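You operate a simulated robot arm through the tools that you are given. There is no shell and no other tool.

You are at the controls of a simulated robot arm. One attempt, no reset.

TASK
Save frame 36 sharp at 24x, then again sharp at 36x.
Fine: watch the display; two pictures in all; leave that frame showing sharp at 36x, reel on, gate shut, lamp on.
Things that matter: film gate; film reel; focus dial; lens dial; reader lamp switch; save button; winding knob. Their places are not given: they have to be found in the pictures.

It is judged by the outcome, as a careful person would: the job done as asked, and still so three seconds after it is handed in. It fails if anything else is knocked over, pushed out of place, dropped, spilled or broken.

THE ROBOT
A 7-joint arm with a two-finger gripper, fixed in place. Base frame: the origin is at the foot of the arm, x ahead of it, y to its left, z up; the work surface is at about z = 50. Readings come in mm, degrees, newtons and seconds.
With the tool pointing down near the work surface it reaches from about 280 to 600 mm from the base axis. Its first joint turns from -143.0 to 143.0 degrees. Payload 1.08 kg.
Tool frame: the origin (TCP) lies between the finger pads and is the grasp point; the fingertips stand 16 mm ahead of it; z points along the fingers, y is the line along which they close. Largest opening 88 mm; the body of the gripper starts 58 mm behind the TCP.
Orientation is that of the tool frame in the base frame, as a unit quaternion [x, y, z, w]. With the fingers straight down and closing along the base's y, the tool's x points along the base's -x, its y along +y and its z along -z.

THE INTERFACE
- The arm moves only by the tool jog_arm. Its argument "moves" is a list of rows, each a list of 7 numbers: the gripper command, from -1 (fully open) to 1 (shut), values between in proportion, then the shift along the tool's x, y, z in units of 40 mm (1.0 is 40 mm), then the turn, a rotation vector about the tool's x, y, z in units of 8 degrees (1.0 is 8 degrees). In form: [[grip, tx, ty, tz, rx, ry, rz], ...]. A call has 1 to 20 rows; each row shifts and turns the commanded pose from where the row before left it, along the tool's axes as they then stand. A call with a number of a shift or a turn outside -1 to 1 is refused whole. A row lasts 0.2 s, in which the tool goes at most 50 mm and 8.6 degrees; a call with a longer step from one row to the next is refused whole, and so is a gripper value outside its range. A pose out of reach is approached as far as the arm can. The call stops where the force on the tool passes 40 N (or 10 N more than at its start, if that is more) or the arm is blocked; 0.2 s more then pass. The fingers move at their own pace and stop on an object; they squeeze with about 20 N. The grip force told is the motor's: it shows also when the fingers shut on nothing. Time passes only in rows, and 0.2 s behind the last, so rows that do not move let the fingers close. The reply holds the time, the measured pose of the TCP, the force on the tool along the base axes, the opening and the grip force, in the units named above and with some noise, with the torque about the TCP (base axes, N m) and any sound that the robot's microphone picked up, and new pictures: "show" is both (left out), scene, wrist or none.
- Cameras (640 x 400 px; columns grow to the right, rows downward): "scene" is fixed at [400, 498.7, 759.3]; the picture's right is [-0.97, -0.23, 0.00], its down [-0.20, 0.86, -0.46] and it looks along [0.11, -0.45, -0.89] (base axes); focal length 350 px, centre (320, 200). "wrist" rides on the gripper at [82, -8, -92] in the tool frame; the picture's right is [0.10, 0.99, 0.00], its down [-0.70, 0.07, -0.71] and it looks along [-0.71, 0.07, 0.70] (tool axes); focal length 256 px, centre (320, 200).
- locate(camera, pixels): for up to 12 pixels [column, row] of the newest picture of that camera ("zoom" is the newest enlarged one), the place [x, y, z] in the base frame of the surface seen there, good to about 2 mm. The clock stands still meanwhile.
- close_up(camera, box): a new picture of the part [left, top, right, bottom] of that camera's present view, enlarged. The clock stands still meanwhile.
- sign_off(): hands the job in; it is judged then, once.

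Unless the task says otherwise, let go and move clear before handing in.

The tools are called after "Call:" as name(argument=value, ...) on one line, values as JSON. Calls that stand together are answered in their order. jog_arm: Moves the arm, as the interface text tells. Its arguments: {"type":"object","properties":{"moves":{"type":"array"},"show":{"type":"string","enum":["both","scene","wrist","none"]}},"required":["moves"]} The other tools are called the same way: locate (camera, pixels) gives the place of the surface under pixels of a picture; close_up (camera, box) takes an enlarged picture of a part of a camera's view; sign_off () hands the job in.

At the start:

```text
time_s: 0.0
position: [387.2, 153.6, 288.6]
ee_rot: [0.0, 1.0, 0.0, 0.0]
ft_force: [0.6, -0.4, -0.5]
wrist_torque: [0.01, 0.0, 0.01]
grip_width: 87.6
finger_force: 0.0
```

scene: 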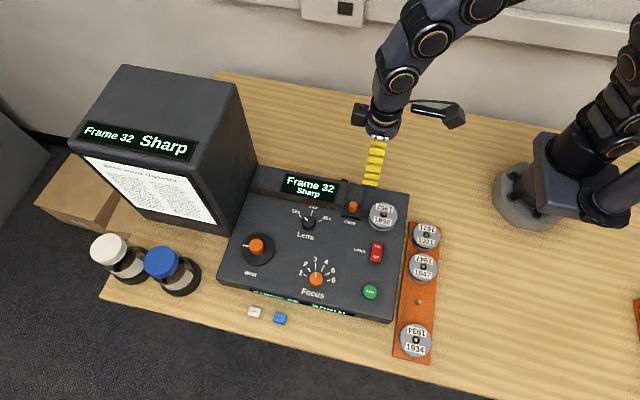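
wrist: 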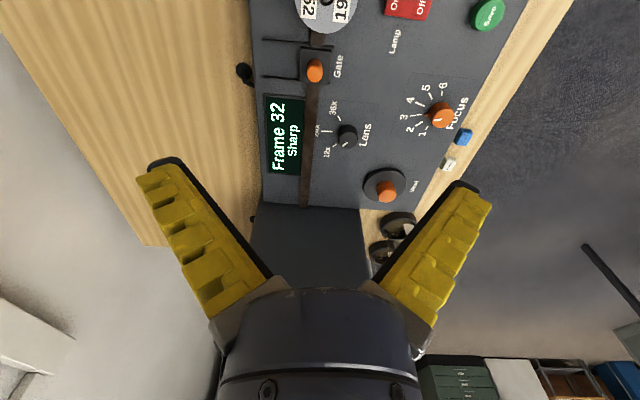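

The displays read "Frame 32 Sharp", and the console carries a lens dial near scene (308,222), a focus dial (316,278), a winding crank (257,246), a lamp switch (376,252) and a save button (370,292). I'll enlarge these areas and locate them before moving.

Call:
close_up(camera="scene", box=[220, 160, 420, 325])

Call:
locate(camera="scene", pixels=[[308, 222], [316, 278], [257, 246], [376, 252], [370, 292], [353, 207], [383, 212], [282, 270], [340, 300], [312, 187], [240, 270], [400, 200]])

Call:
close_up(camera="wrist", box=[240, 0, 520, 210])

```text
2.42 times, centred on (320, 242) of scene
```

zoom: 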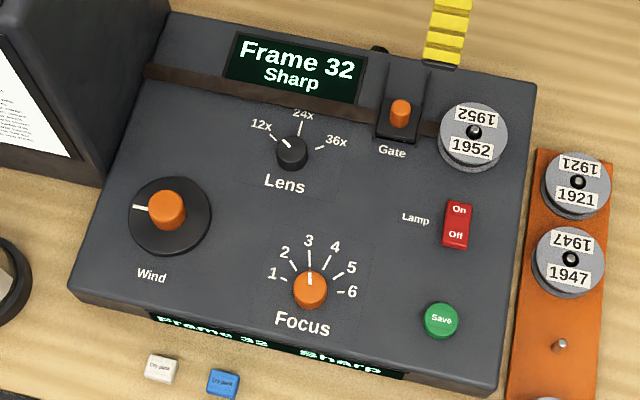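

```text
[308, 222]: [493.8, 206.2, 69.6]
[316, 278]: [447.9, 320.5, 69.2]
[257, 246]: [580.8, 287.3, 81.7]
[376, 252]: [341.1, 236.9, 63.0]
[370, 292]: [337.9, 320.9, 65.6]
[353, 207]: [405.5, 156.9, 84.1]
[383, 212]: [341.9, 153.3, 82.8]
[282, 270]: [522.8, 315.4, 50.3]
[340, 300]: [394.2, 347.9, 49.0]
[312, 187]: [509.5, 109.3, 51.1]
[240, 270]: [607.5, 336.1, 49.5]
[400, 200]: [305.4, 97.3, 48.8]
```

```text
1.90 times, centred on (380, 105) of wrist
```

zoom: 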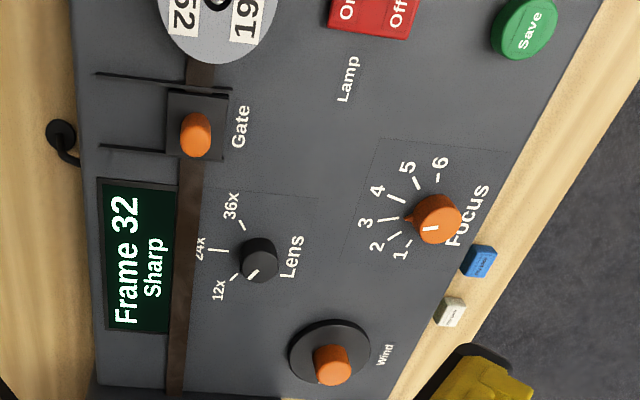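

The enlarged view shows the lens on 12x, the focus on 3, and the wind knob as an orange cylinder on a dark disc with a white mark. I'll zoom in closer on each control to get exact centres and check the lamp and gate.

Call:
close_up(camera="scene", box=[235, 225, 285, 265])

Call:
close_up(camera="scene", box=[285, 200, 345, 245])

Call:
close_up(camera="scene", box=[340, 190, 410, 305])

Call:
close_up(camera="scene", box=[60, 60, 260, 240])

Call:
locate(camera="scene", pixels=[[200, 290], [290, 345], [450, 300], [253, 312], [280, 318], [130, 140], [235, 150], [218, 225], [240, 243], [273, 247], [257, 262], [257, 234]])

```text
10.00 times, centred on (260, 245) of scene
```

zoom: 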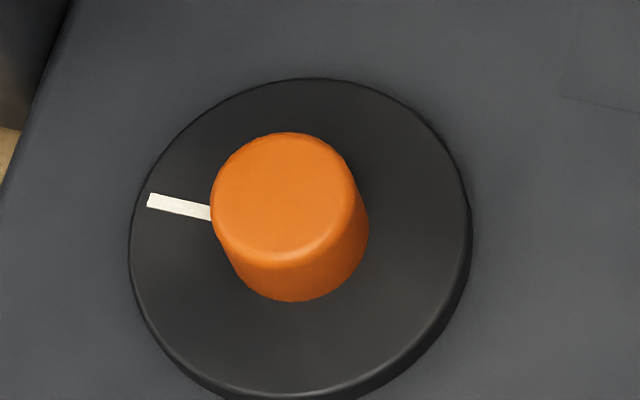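

```text
8.89 times, centred on (315, 222) of scene
```

zoom: 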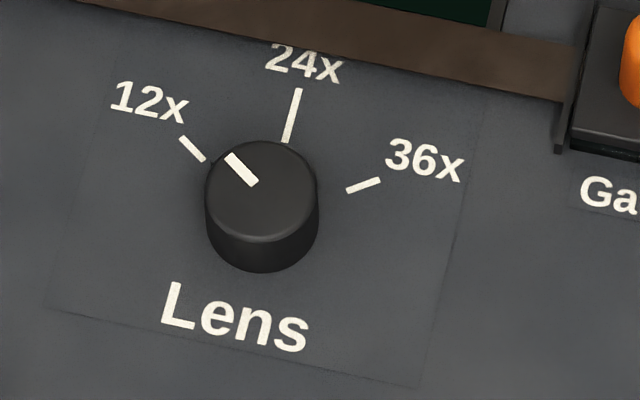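

```text
3.48 times, centred on (375, 248) of scene
```

zoom: 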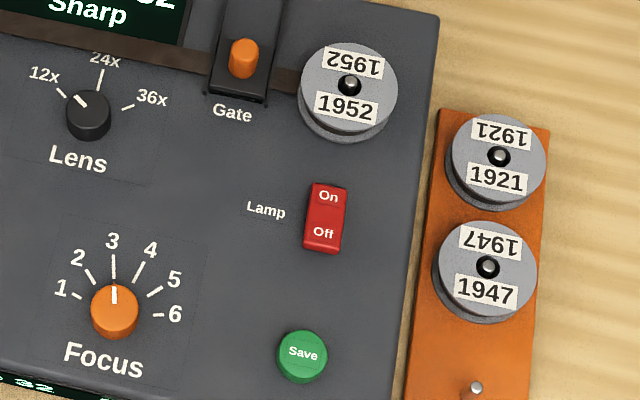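

```text
2.22 times, centred on (160, 150) of scene
```

zoom: 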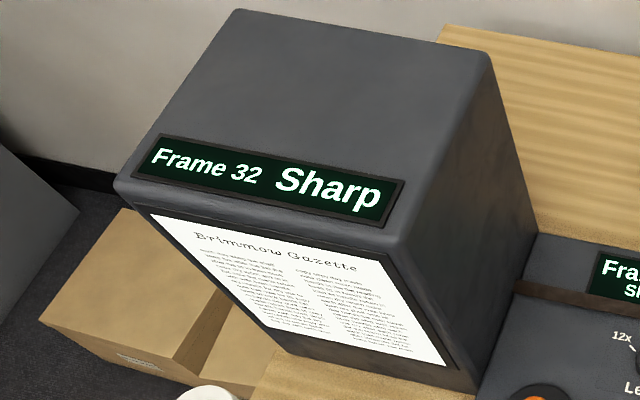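

```text
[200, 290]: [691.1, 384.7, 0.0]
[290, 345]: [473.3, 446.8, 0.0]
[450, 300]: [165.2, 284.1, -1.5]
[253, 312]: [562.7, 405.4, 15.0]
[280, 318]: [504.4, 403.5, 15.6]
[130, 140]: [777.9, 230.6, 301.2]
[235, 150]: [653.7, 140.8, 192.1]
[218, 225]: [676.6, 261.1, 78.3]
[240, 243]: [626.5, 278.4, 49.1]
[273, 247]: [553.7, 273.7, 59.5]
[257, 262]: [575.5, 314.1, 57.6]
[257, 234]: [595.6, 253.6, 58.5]
```

The table lies at z≈0 and the panel at z≈50; the lens pointer is on 12x, the focus on 3, the lamp rocker looks tipped to On, and the screen is lit. I'll pin the centres of the wind knob from a fresh enlarged picture first.

Call:
close_up(camera="scene", box=[235, 225, 285, 265])

Call:
locate(camera="zoom", pixels=[[283, 190], [216, 190], [345, 185], [283, 136], [283, 250], [140, 230], [462, 230], [310, 85], [310, 385], [155, 202], [205, 212], [290, 297]])

```text
10.00 times, centred on (260, 245) of scene
```

zoom: 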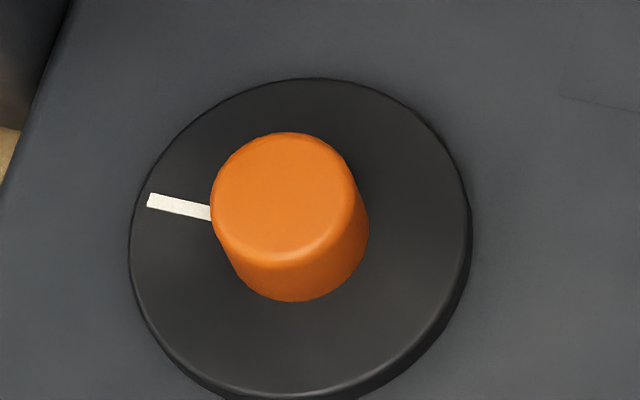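

```text
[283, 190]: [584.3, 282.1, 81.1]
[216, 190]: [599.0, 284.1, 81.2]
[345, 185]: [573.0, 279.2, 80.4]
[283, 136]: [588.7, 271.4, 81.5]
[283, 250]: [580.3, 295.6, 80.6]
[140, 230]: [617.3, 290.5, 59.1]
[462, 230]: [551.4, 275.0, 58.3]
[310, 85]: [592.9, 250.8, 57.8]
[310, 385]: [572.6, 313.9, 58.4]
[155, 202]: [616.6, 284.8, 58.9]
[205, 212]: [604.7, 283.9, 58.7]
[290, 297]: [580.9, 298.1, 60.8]
```

The wind disc and knob are concentric at about (584, 283), with the knob about 27 mm wide and its top at z≈81. That is near the reach limit, so I'll move over it high up and see whether the arm reaches with the tool straight down.

Call:
jog_arm(moves=[[-0.2, -0.82, 0.54, 0.5, 0, 0, 0], [-0.2, -0.82, 0.54, 0.5, 0, 0, 0], [-0.2, -0.82, 0.54, 0.5, 0, 0, 0], [-0.2, -0.82, 0.54, 0.5, 0, 0, 0], [-0.2, -0.82, 0.54, 0.5, 0, 0, 0], [-0.2, -0.82, 0.54, 0.5, 0, 0, 0], [-0.2, 0, 0, 0, 0, 0, 0]])

```text
time_s: 1.6
position: [545.2, 253.7, 178.1]
ee_rot: [0.001, 1.0, -0.001, -0.001]
ft_force: [0.2, 1.3, -0.8]
wrist_torque: [-0.03, -0.01, -0.04]
grip_width: 57.0
finger_force: 2.9
out of reach, approached as far as the arm can: row 5, 6
```

scene: 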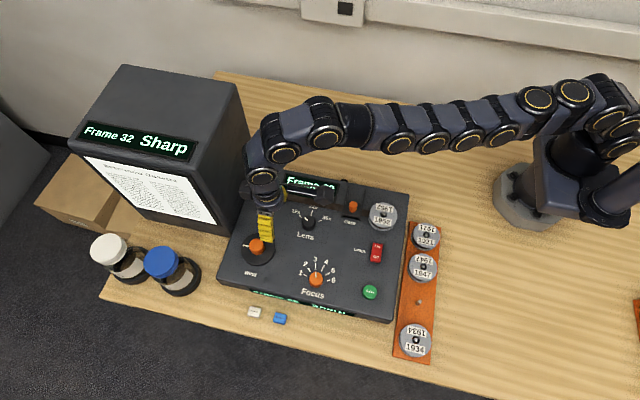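
wrist: 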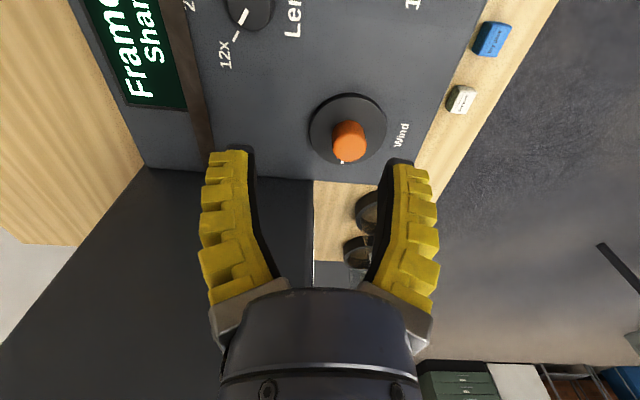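

The tool-down reach ends at radius ≈600 (545, 254, 178), short of the knob at radius 649, so I need to tilt the fingers outward. I'll yaw the tool to face radially and tilt it about 28° while still high.

Call:
jog_arm(moves=[[-0.2, 0, 0, 0, 0, 0, -0.8125], [-0.2, 0, 0, 0, 0, 0, -0.8125], [-0.2, 0, 0, 0, 0, 0, -0.8125], [-0.2, 0, 0, 0, 0, 0, -0.8125], [-0.2, 0, 0, 0, 0, -0.875, 0], [-0.2, 0, 0, 0, 0, -0.875, 0], [-0.2, 0, 0, 0, 0, -0.875, 0], [-0.2, 0, 0, 0, 0, -0.875, 0], [-0.2, 0, 0, 0, 0, 0, 0]])

```text
time_s: 3.6
position: [541.6, 256.5, 178.3]
ee_rot: [-0.219, 0.946, 0.054, 0.235]
ft_force: [-0.6, 0.1, -0.5]
wrist_torque: [0.03, -0.02, -0.03]
grip_width: 57.3
finger_force: 3.0
```

scene: 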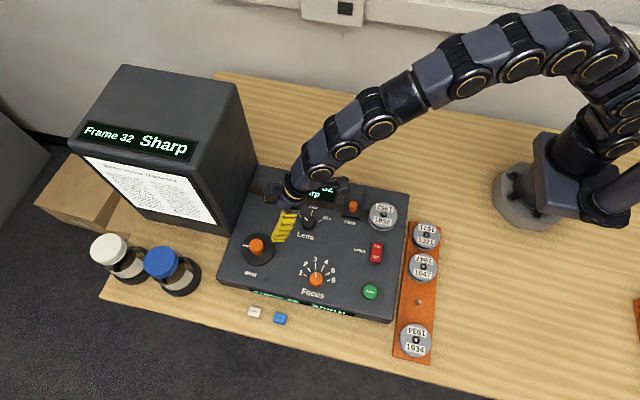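
wrist: 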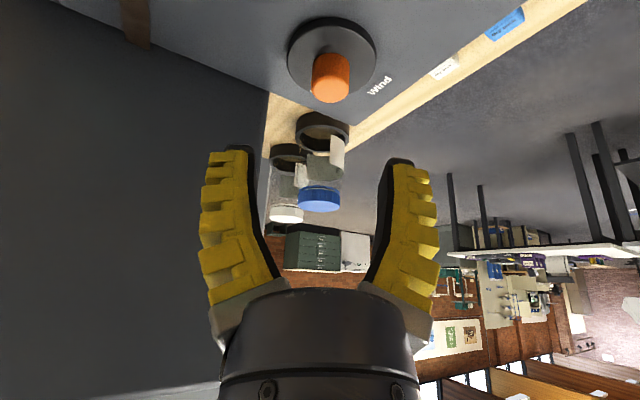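

The commanded pose tracked well: tool tilted 27.6° along azimuth 26°. Knob is seen at wrist (331,78), nearly on the line between the fingers; I'll move to a pose above it at z≈130 and check alignment.

Call:
jog_arm(moves=[[-0.2, -0.21, 0.064, 0.796, 0, 0, 0], [-0.2, -0.21, 0.064, 0.796, 0, 0, 0], [-0.2, 0, 0, 0, 0, 0, 0]])

```text
time_s: 4.4
position: [582.1, 278.7, 129.8]
ee_rot: [-0.218, 0.945, 0.055, 0.236]
ft_force: [0.1, 0.9, 0.2]
wrist_torque: [-0.02, -0.06, 0.01]
grip_width: 57.3
finger_force: 3.3
```

scene: 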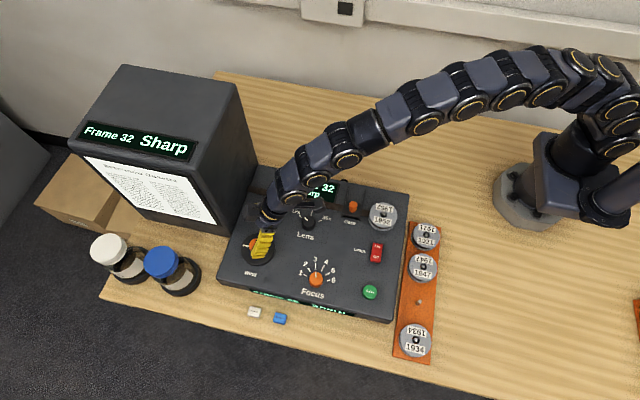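
wrist: 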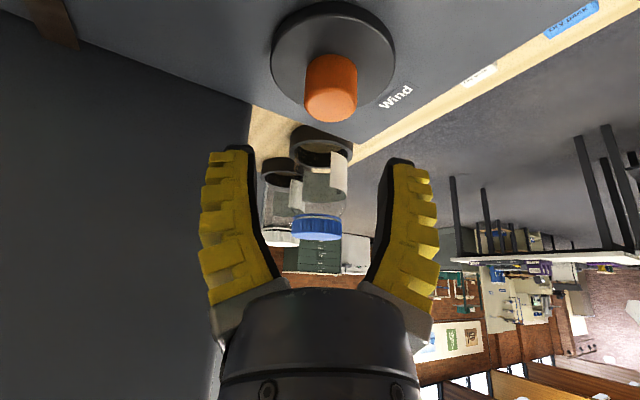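

The tool sits above the knob, now at wrist (331,85); the measured place differs 2–3 mm from my target. I'll repeat a still reading to judge the noise.

Call:
jog_arm(moves=[[-0.2, 0, 0, 0, 0, 0, 0]], show="none")

Call:
locate(camera="wrist", pixels=[[331, 85], [310, 85], [352, 85], [331, 58], [331, 110], [333, 45], [275, 45], [394, 45]])

```text
time_s: 4.8
position: [580.6, 279.0, 129.6]
ee_rot: [-0.218, 0.946, 0.054, 0.236]
ft_force: [-0.7, -0.6, 0.1]
wrist_torque: [-0.01, 0.01, -0.03]
grip_width: 57.1
finger_force: 3.3
```

```text
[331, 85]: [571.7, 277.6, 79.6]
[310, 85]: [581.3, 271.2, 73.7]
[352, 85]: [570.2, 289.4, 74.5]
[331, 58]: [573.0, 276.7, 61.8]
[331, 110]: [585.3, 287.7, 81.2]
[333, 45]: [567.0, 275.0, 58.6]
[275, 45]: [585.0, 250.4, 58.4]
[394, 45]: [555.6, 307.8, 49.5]
```

Readings scatter by about 1 mm; the knob is centred within ~2 mm of the finger midplane. I'll descend to straddle the knob with the tips just above the disc.

Call:
jog_arm(moves=[[-0.2, 0.147, 0.0143, 0.268, 0, 0, 0], [-0.2, 0.147, 0.0143, 0.268, 0, 0, 0], [-0.2, 0.147, 0.0143, 0.268, 0, 0, 0], [-0.2, 0.147, 0.0143, 0.268, 0, 0, 0], [-0.2, 0, 0, 0, 0, 0, 0]])

```text
time_s: 6.0
position: [580.5, 282.8, 82.5]
ee_rot: [-0.218, 0.945, 0.054, 0.236]
ft_force: [-0.4, 0.6, 0.0]
wrist_torque: [0.01, -0.05, 0.02]
grip_width: 57.1
finger_force: 2.9
```

scene: 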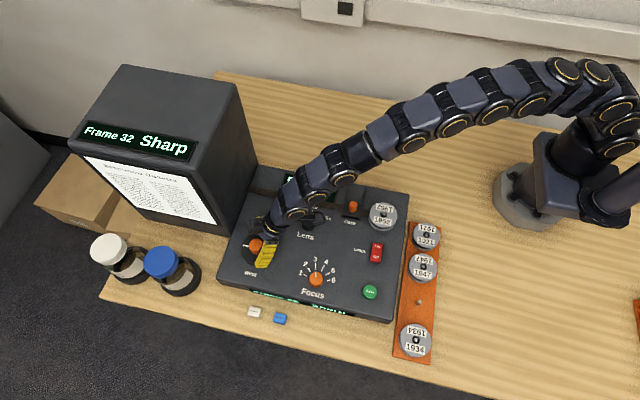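
wrist: 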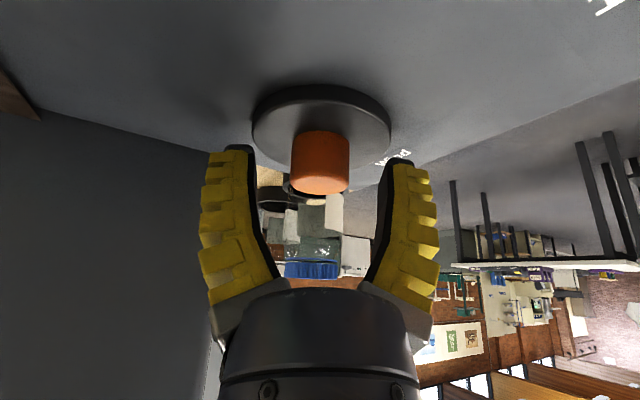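

The knob (wrist 320,163) sits midway between the fingertips with no contact forces. I'll drop 1.5 mm more and close on it.

Call:
jog_arm(moves=[[-0.2, 0.0175, 0, 0.033, 0, 0, 0], [0.6, 0, 0, 0, 0, 0, 0], [0.6, 0, 0, 0, 0, 0, 0]])

```text
time_s: 6.8
position: [579.7, 281.8, 82.3]
ee_rot: [-0.219, 0.945, 0.055, 0.236]
ft_force: [-12.4, -5.9, 11.1]
wrist_torque: [-0.05, 0.1, 0.0]
grip_width: 21.1
finger_force: 21.9
```

scene: 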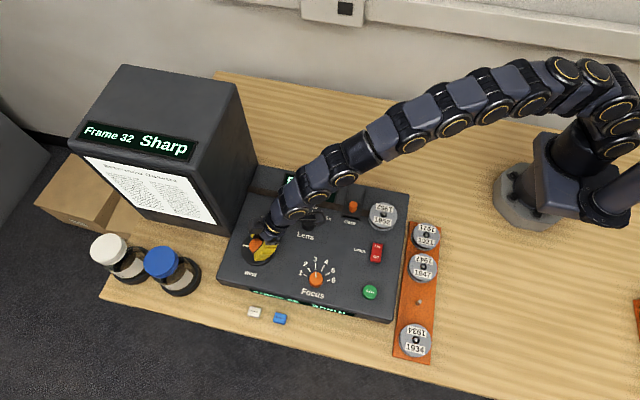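
wrist: 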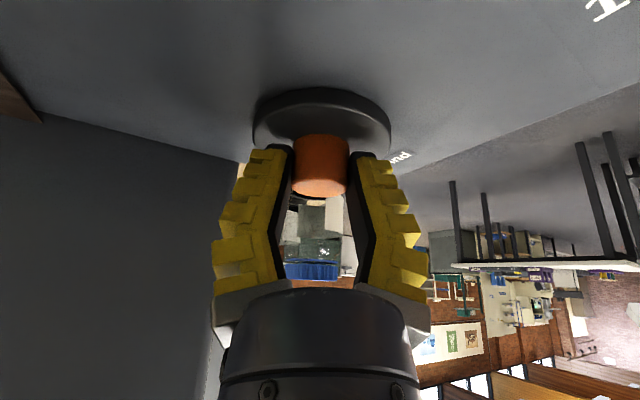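

The fingers closed to 21 mm but there is a reaction of about 18 N pushing the tool back along its axis. I'll look closely at the contact before turning anything.

Call:
close_up(camera="wrist", box=[230, 80, 410, 220])

Call:
close_up(camera="scene", box=[225, 215, 305, 275])

```text
2.86 times, centred on (320, 150) of wrist
```

zoom: 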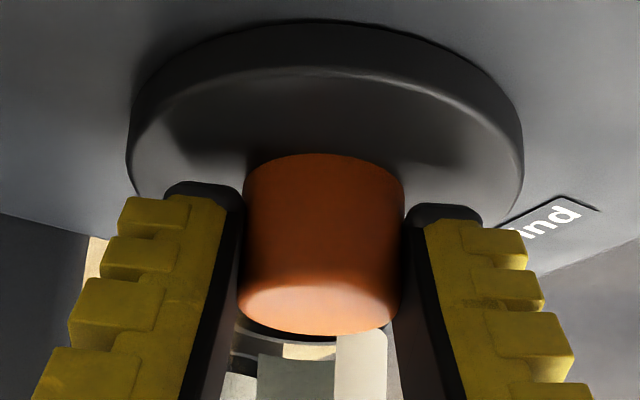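

```text
6.67 times, centred on (265, 245) of scene
```

zoom: 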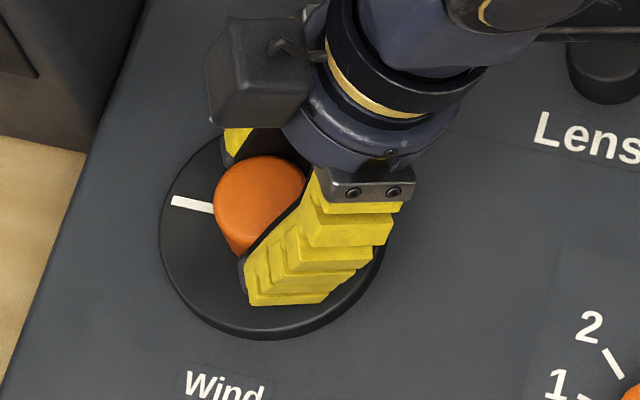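

The pads seem to hold the inner half of the knob, with the knob bulging out beyond the fingertips (scene zoom 258,200). I'll open, shift about 5 mm outward, and close again.

Call:
jog_arm(moves=[[-0.2, 0, 0, 0, 0, 0, 0], [-0.2, -0.11, 0, 0.058, 0, 0, 0], [-0.2, 0, 0, 0, 0, 0, 0]])

Call:
close_up(camera="scene", box=[225, 215, 305, 275])

Call:
close_up(camera="wrist", box=[230, 80, 410, 220])

```text
time_s: 7.6
position: [583.7, 285.0, 81.9]
ee_rot: [-0.218, 0.946, 0.054, 0.235]
ft_force: [0.7, -0.4, -0.3]
wrist_torque: [0.0, -0.01, 0.0]
grip_width: 57.0
finger_force: 2.7
```

scene: 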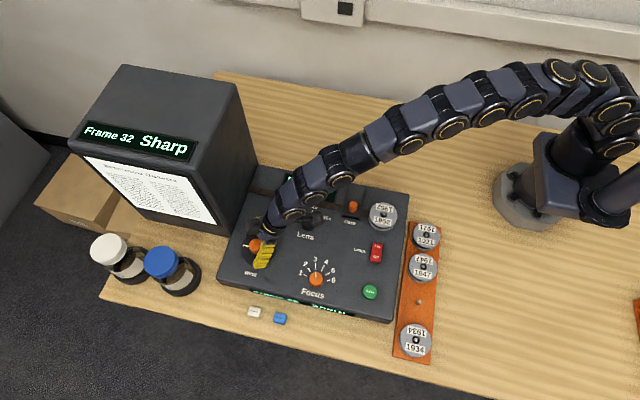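
wrist: 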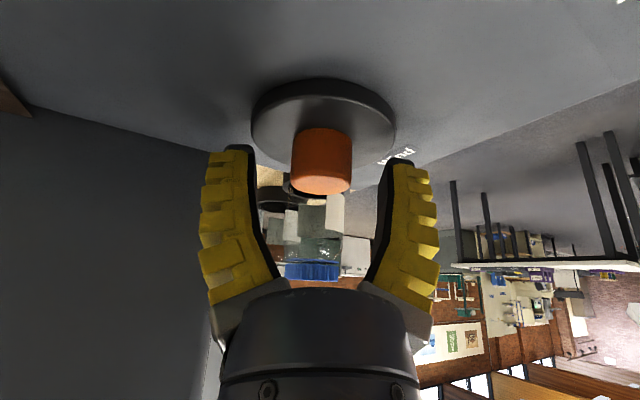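

```text
6.67 times, centred on (265, 245) of scene
```

zoom: 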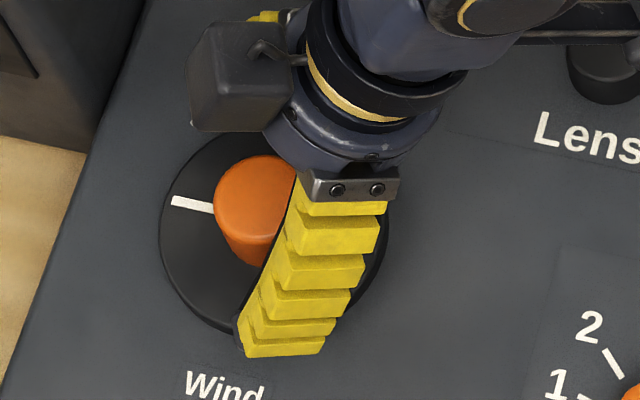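

```text
2.86 times, centred on (320, 150) of wrist
```

zoom: 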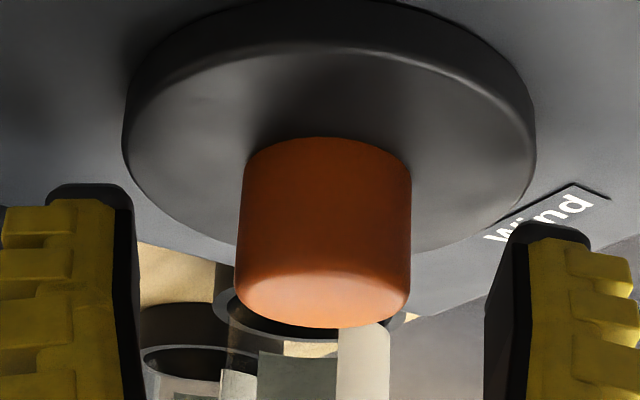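

With the fingers open, the knob is centred well and the tool is 4 mm further out. I'll close again and read the force.

Call:
jog_arm(moves=[[0.6, 0, 0, 0, 0, 0, 0], [0.6, 0, 0, 0, 0, 0, 0]], show="wrist")

Call:
close_up(camera="scene", box=[225, 215, 305, 275])

Call:
close_up(camera="wrist", box=[230, 80, 410, 220])

```text
time_s: 8.2
position: [584.0, 285.5, 81.3]
ee_rot: [-0.219, 0.945, 0.054, 0.236]
ft_force: [-12.1, -6.4, 12.3]
wrist_torque: [-0.05, 0.19, -0.03]
grip_width: 22.5
finger_force: 22.1
```

wrist: 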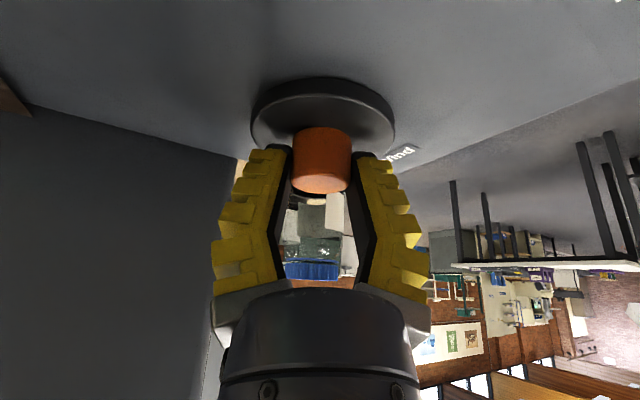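

```text
6.67 times, centred on (265, 245) of scene
```

zoom: 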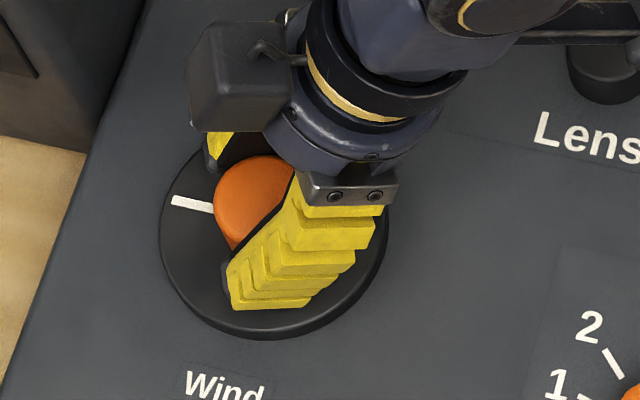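

```text
2.86 times, centred on (320, 150) of wrist
```

zoom: 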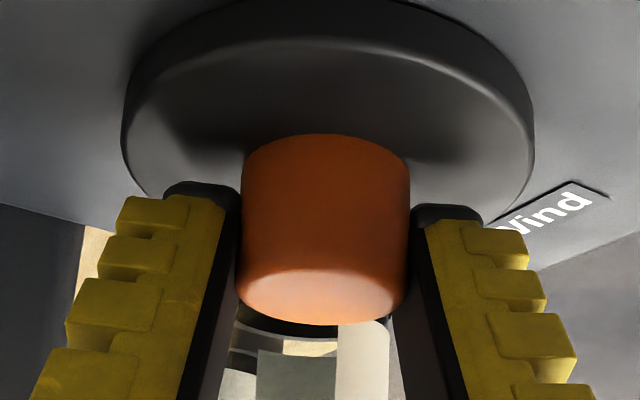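

The knob is held (22.5 mm, 22 N) and the reaction looks like a steady friction preload. I'll turn it 16° clockwise about the vertical axis and watch the display.

Call:
jog_arm(moves=[[0.6, 0, 0, 0, 0.234, 0, 0.443], [0.6, 0, 0, 0, 0.234, 0, 0.443], [0.6, 0, 0, 0, 0.234, 0, 0.443], [0.6, 0, 0, 0, 0.234, 0, 0.443], [0.6, 0, 0, 0, 0, 0, 0]])

Call:
close_up(camera="scene", box=[225, 215, 305, 275])

Call:
close_up(camera="scene", box=[60, 100, 260, 240])

```text
time_s: 9.4
position: [583.7, 284.4, 81.7]
ee_rot: [-0.084, 0.966, 0.022, 0.243]
ft_force: [-5.9, 1.0, 16.2]
wrist_torque: [0.09, -0.03, -0.03]
grip_width: 22.1
finger_force: 21.9
```

scene: 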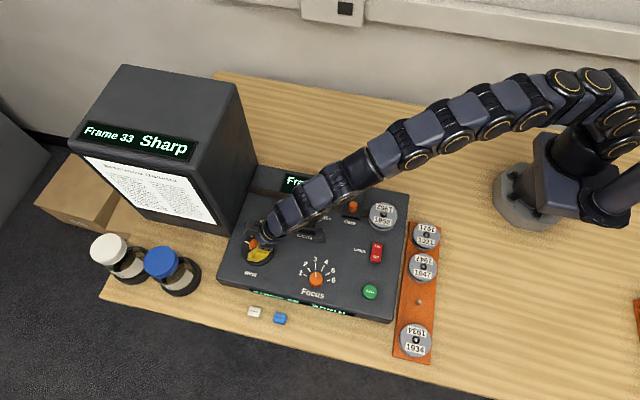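
wrist: 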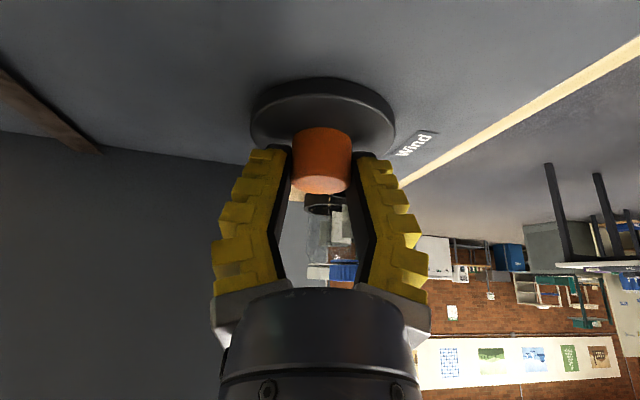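

```text
6.67 times, centred on (265, 245) of scene
```

zoom: 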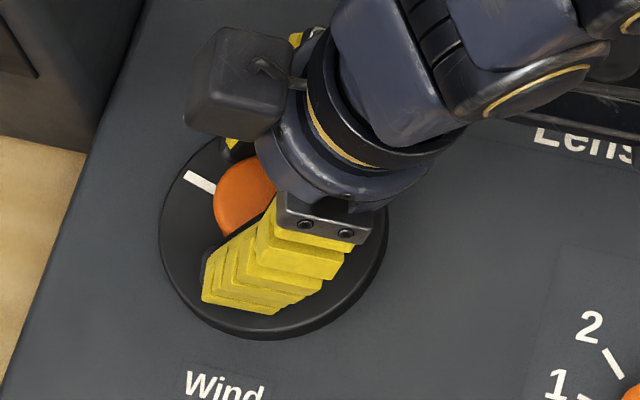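

```text
2.86 times, centred on (160, 170) of scene
```

zoom: 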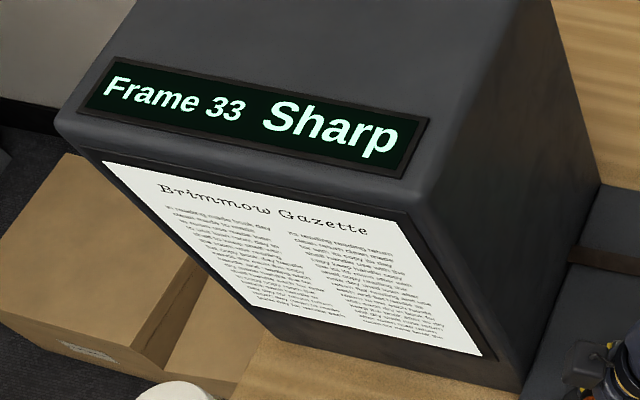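

Turning 16° clockwise moved the display to Frame 33, still Sharp. I'll go on in 8° steps and watch where each frame changes.

Call:
jog_arm(moves=[[0.6, 0, 0, 0, 0.234, 0, 0.443], [0.6, 0, 0, 0, 0.234, 0, 0.443], [0.6, 0, 0, 0, 0, 0, 0]], show="scene")

Call:
close_up(camera="scene", box=[60, 110, 300, 270])

```text
time_s: 10.2
position: [585.2, 284.4, 81.0]
ee_rot: [-0.017, 0.97, 0.006, 0.243]
ft_force: [-5.2, 7.4, 17.0]
wrist_torque: [0.12, 0.01, 0.07]
grip_width: 21.5
finger_force: 22.8
```

scene: 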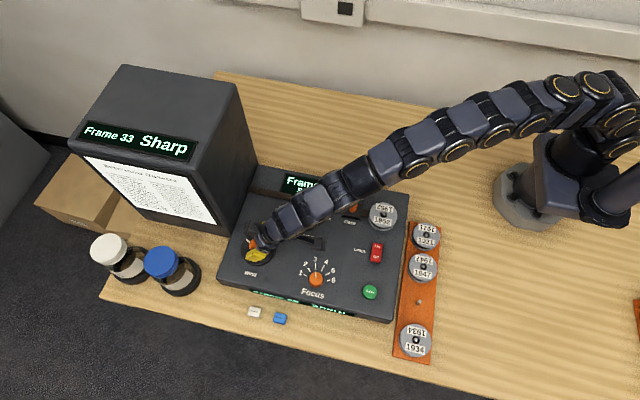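

```text
2.50 times, centred on (180, 190) of scene
```

zoom: 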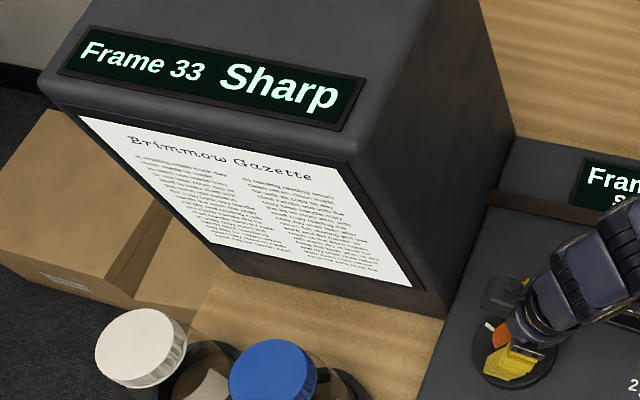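

At 24° total it still shows Frame 33. I'll keep turning 8° more.

Call:
jog_arm(moves=[[0.6, 0, 0, 0, 0.234, 0, 0.443], [0.6, 0, 0, 0, 0.234, 0, 0.443], [0.6, 0, 0, 0, 0, 0, 0]], show="scene")

Call:
close_up(camera="scene", box=[60, 110, 300, 270])

Call:
close_up(camera="scene", box=[225, 215, 305, 275])

```text
time_s: 11.0
position: [584.6, 284.9, 82.0]
ee_rot: [0.051, 0.969, -0.011, 0.243]
ft_force: [-1.1, 9.5, 14.5]
wrist_torque: [0.18, -0.06, 0.01]
grip_width: 20.0
finger_force: 21.4
```

scene: 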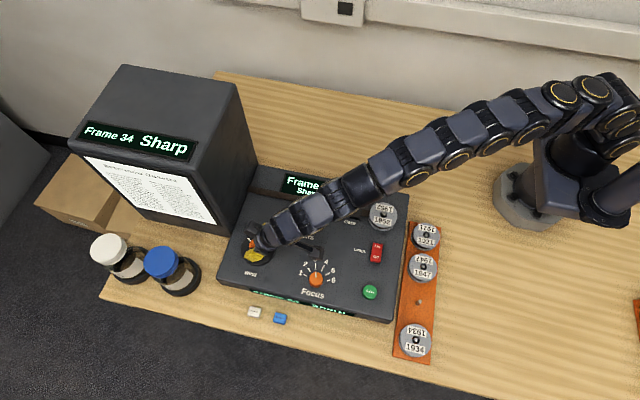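

```text
2.50 times, centred on (180, 190) of scene
```

zoom: 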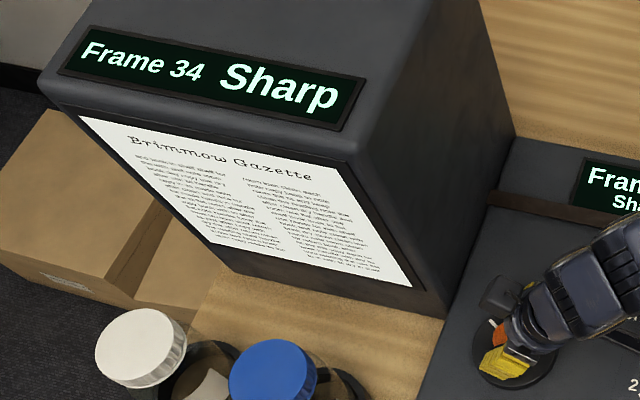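

```text
6.67 times, centred on (265, 245) of scene
```

zoom: 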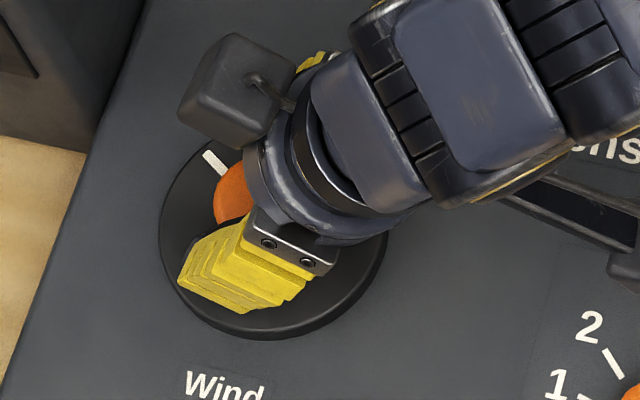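

At 32° total the display changed to Frame 34, still Sharp. I'll open, swing back 48° anticlockwise around the knob, and check that the frame holds before taking a new grip.

Call:
jog_arm(moves=[[-0.2, 0, 0, 0, 0, 0, 0], [-0.2, 0, 0, 0, 0, 0, 0], [-0.2, 0, 0, 0, -0.4, 0, -0.76], [-0.2, 0, 0, 0, -0.4, 0, -0.76], [-0.2, 0, 0, 0, -0.4, 0, -0.76], [-0.2, 0, 0, 0, -0.4, 0, -0.76], [-0.2, 0, 0, 0, -0.4, 0, -0.76], [-0.2, 0, 0, 0, -0.4, 0, -0.76], [-0.2, 0, 0, 0, -0.4, 0, -0.76], [-0.2, 0, 0, 0, 0, 0, 0]])

Call:
close_up(camera="scene", box=[60, 110, 300, 270])

Call:
close_up(camera="scene", box=[225, 215, 305, 275])

Call:
close_up(camera="wrist", box=[230, 60, 410, 220])

```text
time_s: 13.2
position: [583.8, 283.1, 81.2]
ee_rot: [-0.349, 0.906, 0.086, 0.225]
ft_force: [-0.2, 0.0, 0.1]
wrist_torque: [0.01, 0.02, 0.01]
grip_width: 57.2
finger_force: 2.5
```

scene: 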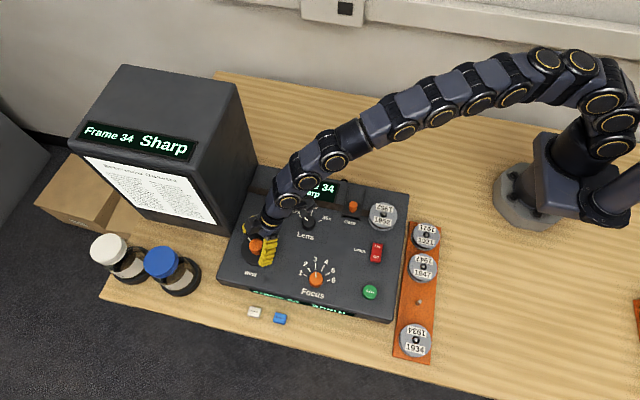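
wrist: 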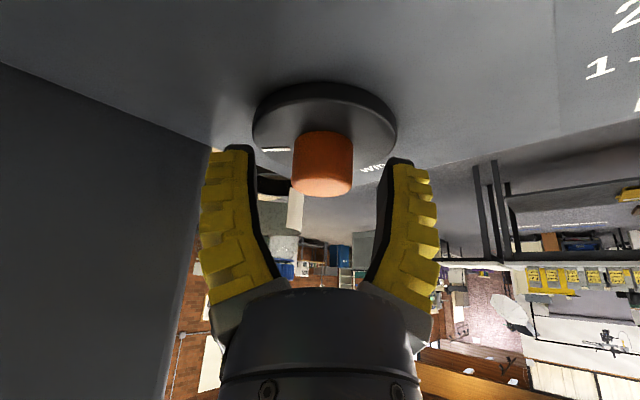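

```text
2.50 times, centred on (180, 190) of scene
```

zoom: 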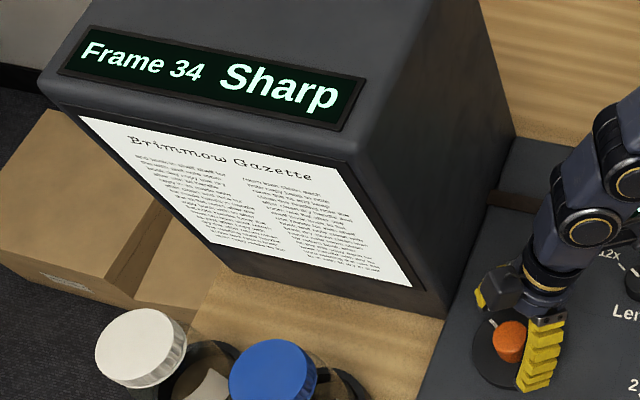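

```text
6.67 times, centred on (265, 245) of scene
```

zoom: 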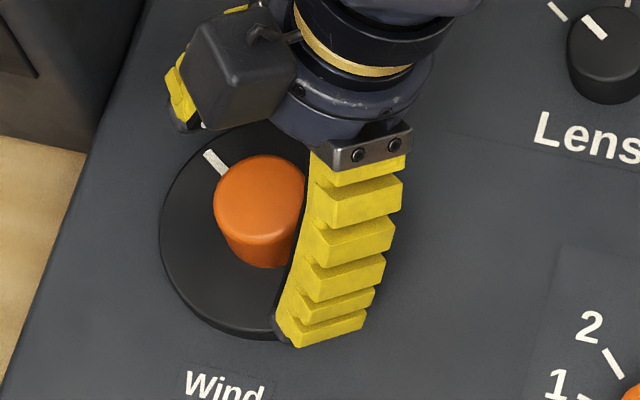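

```text
2.50 times, centred on (320, 140) of wrist
```

zoom: 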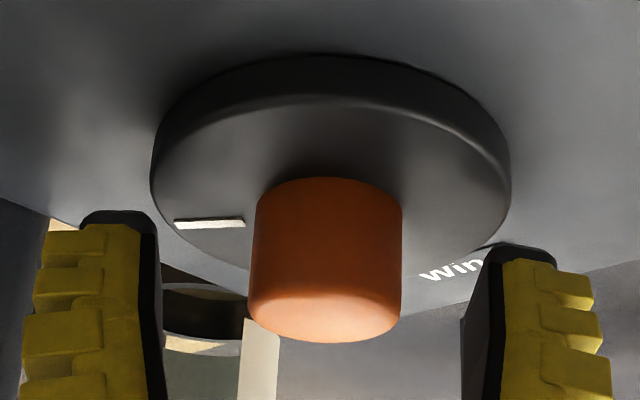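

Frame 34 held after release, and the knob is centred between the fingers (wrist 323,165). I'll grip again and turn 16° more.

Call:
jog_arm(moves=[[0.6, 0, 0, 0, 0, 0, 0], [0.6, 0, 0, 0, 0, 0, 0], [0.6, 0, 0, 0, 0.234, 0, 0.443], [0.6, 0, 0, 0, 0.234, 0, 0.443], [0.6, 0, 0, 0, 0.234, 0, 0.443], [0.6, 0, 0, 0, 0.234, 0, 0.443], [0.6, 0, 0, 0, 0, 0, 0]], show="scene")

Call:
close_up(camera="scene", box=[60, 110, 300, 270])

Call:
close_up(camera="scene", box=[225, 215, 305, 275])

```text
time_s: 14.8
position: [584.4, 285.4, 82.1]
ee_rot: [-0.219, 0.946, 0.054, 0.235]
ft_force: [-11.4, 1.0, 9.6]
wrist_torque: [0.08, 0.21, 0.0]
grip_width: 20.1
finger_force: 21.8
```

scene: 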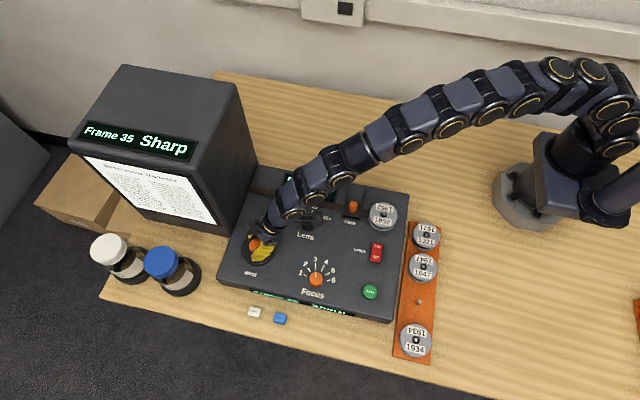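

```text
2.50 times, centred on (180, 190) of scene
```

zoom: 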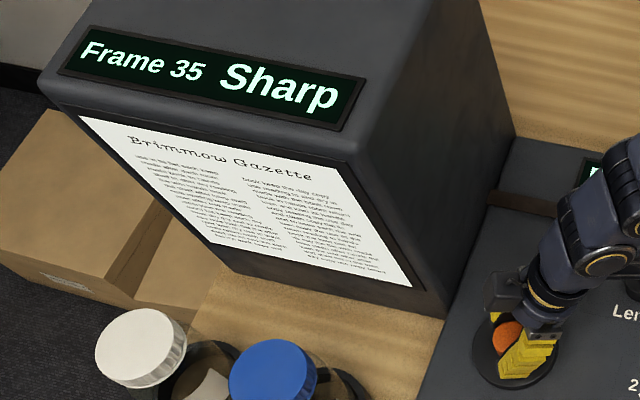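

```text
6.67 times, centred on (265, 245) of scene
```

zoom: 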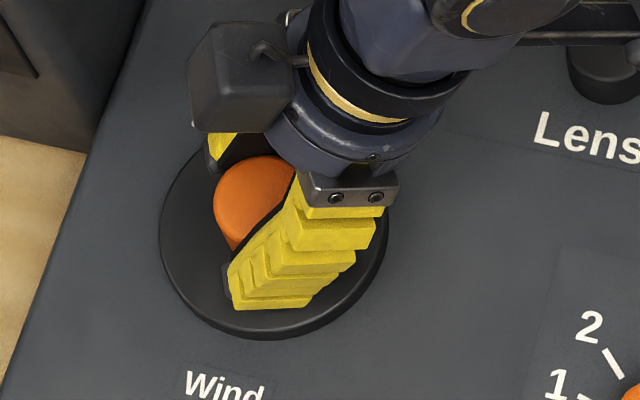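

Frame 35 now, at about 48° total. I'll turn on in 6° steps to find where Frame 36 starts.

Call:
jog_arm(moves=[[0.6, 0, 0, 0, 0.234, 0, 0.443], [0.6, 0, 0, 0, 0.234, 0, 0.443], [0.6, 0, 0, 0, 0, 0, 0]], show="scene")

Call:
close_up(camera="scene", box=[60, 110, 300, 270])

```text
time_s: 15.6
position: [585.0, 284.5, 82.2]
ee_rot: [-0.152, 0.958, 0.038, 0.24]
ft_force: [-10.6, 3.3, 10.7]
wrist_torque: [0.09, 0.2, -0.04]
grip_width: 20.5
finger_force: 21.8
```

scene: 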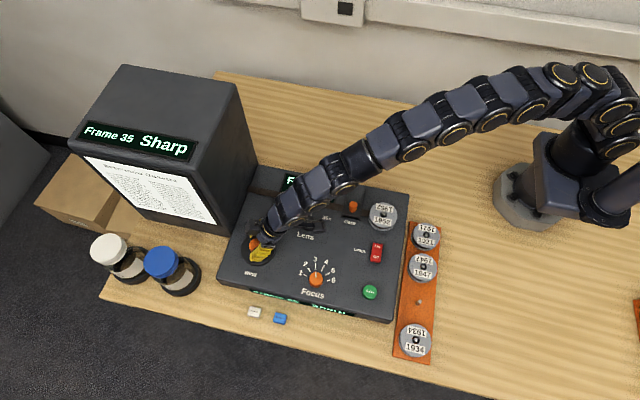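

```text
2.50 times, centred on (180, 190) of scene
```

zoom: 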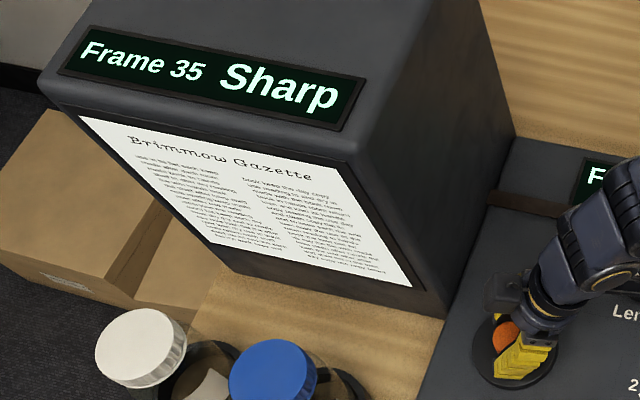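

Still Frame 35 at 56° total. One more 8° step.

Call:
jog_arm(moves=[[0.6, 0, 0, 0, 0.234, 0, 0.443], [0.6, 0, 0, 0, 0.234, 0, 0.443], [0.6, 0, 0, 0, 0, 0, 0]], show="scene")

Call:
close_up(camera="scene", box=[60, 110, 300, 270])

```text
time_s: 16.4
position: [584.7, 285.1, 81.1]
ee_rot: [-0.085, 0.966, 0.021, 0.242]
ft_force: [-11.6, 6.0, 9.8]
wrist_torque: [0.16, 0.12, 0.02]
grip_width: 21.3
finger_force: 21.9
```

scene: 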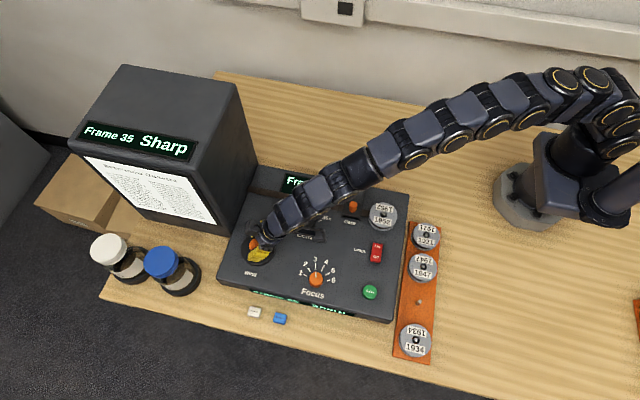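

```text
2.50 times, centred on (180, 190) of scene
```

zoom: 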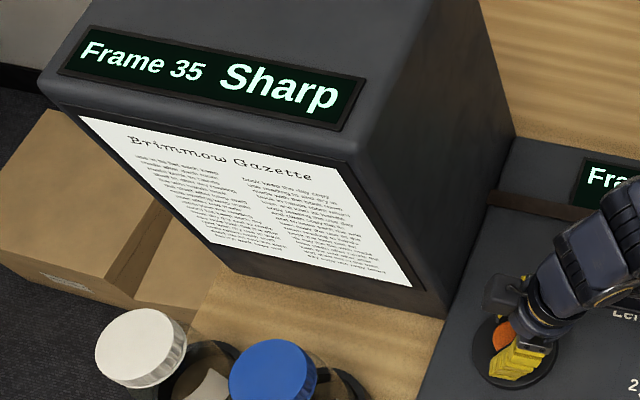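

Still Frame 35 at 64° total; the step per frame is likely a bit over 20°. Another 6°.

Call:
jog_arm(moves=[[0.6, 0, 0, 0, 0.1755, 0, 0.332], [0.6, 0, 0, 0, 0.1755, 0, 0.332], [0.6, 0, 0, 0, 0, 0, 0]], show="scene")

Call:
close_up(camera="scene", box=[60, 110, 300, 270])

Call:
close_up(camera="scene", box=[225, 215, 305, 275])

```text
time_s: 17.2
position: [583.9, 284.9, 81.3]
ee_rot: [-0.035, 0.969, 0.009, 0.243]
ft_force: [-11.4, 7.6, 10.1]
wrist_torque: [0.19, 0.19, 0.03]
grip_width: 20.8
finger_force: 22.1
```

scene: 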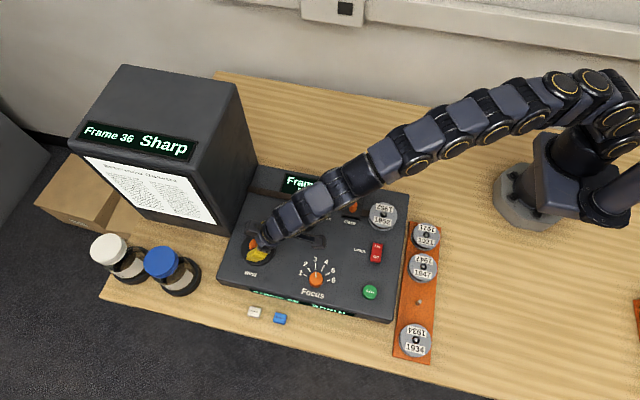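

```text
2.50 times, centred on (180, 190) of scene
```

zoom: 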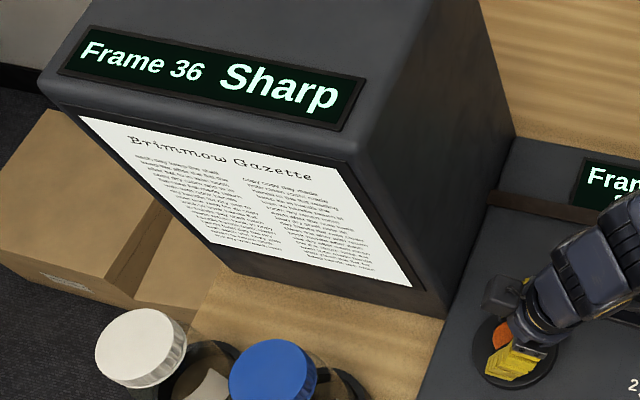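

```text
6.67 times, centred on (265, 245) of scene
```

zoom: 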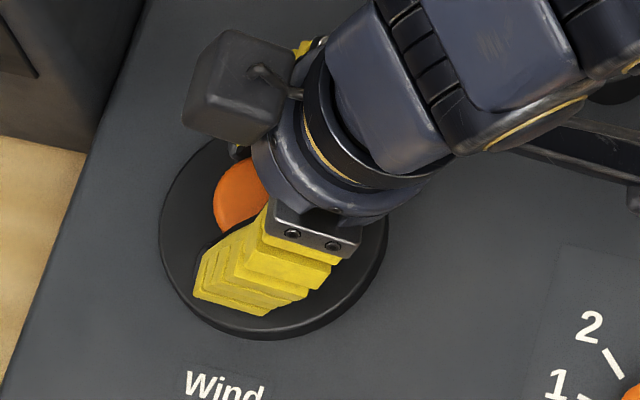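

Frame 36 now shows, Sharp at 12x. I'll add 5° to stand clear of the change-over point, then open and check that it holds.

Call:
jog_arm(moves=[[0.6, 0, 0, 0, 0.146, 0, 0.277], [0.6, 0, 0, 0, 0.146, 0, 0.277], [0.6, 0, 0, 0, 0, 0, 0], [-0.2, 0, 0, 0, 0, 0, 0], [-0.2, 0, 0, 0, 0, 0, 0]], show="both")

Call:
close_up(camera="scene", box=[60, 110, 300, 270])

Call:
close_up(camera="scene", box=[225, 215, 305, 275])

```text
time_s: 18.4
position: [583.9, 282.2, 79.4]
ee_rot: [0.008, 0.97, -0.002, 0.241]
ft_force: [-0.1, 0.4, 0.8]
wrist_torque: [0.01, -0.01, 0.01]
grip_width: 57.0
finger_force: 3.0
```

scene: 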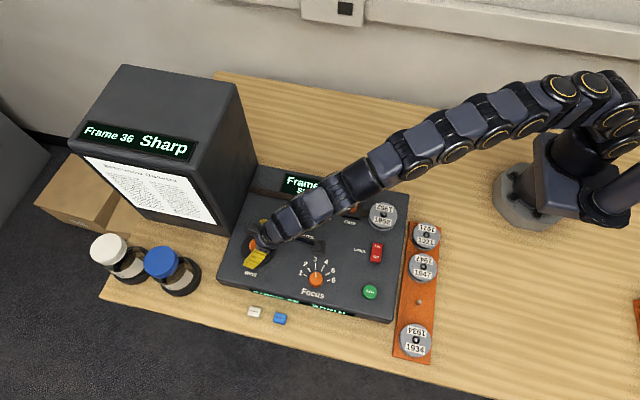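
wrist: 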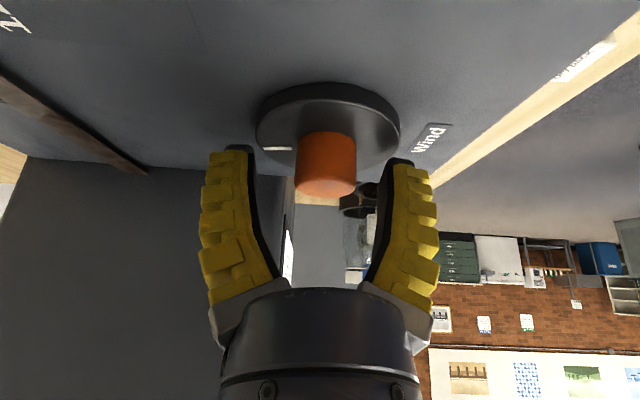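

```text
2.50 times, centred on (180, 190) of scene
```

zoom: 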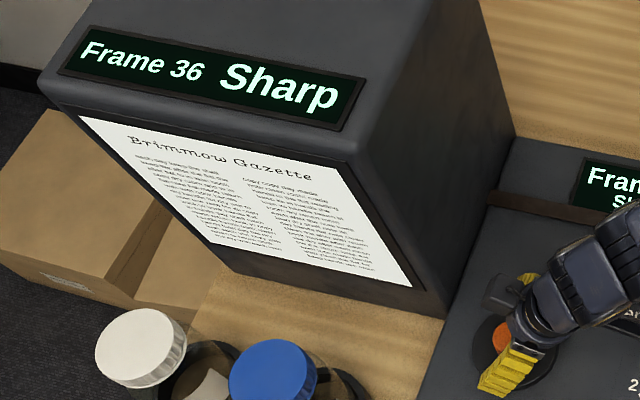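

```text
6.67 times, centred on (265, 245) of scene
```

zoom: 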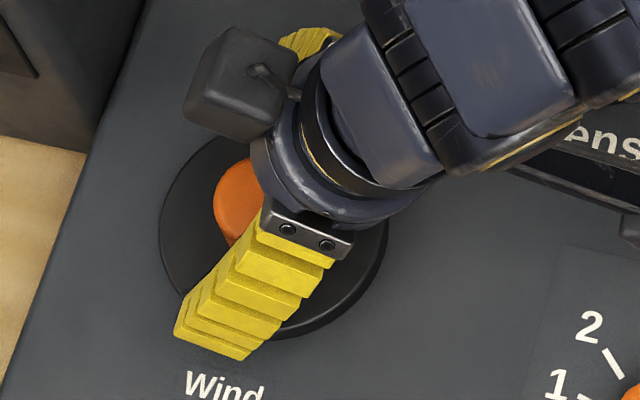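

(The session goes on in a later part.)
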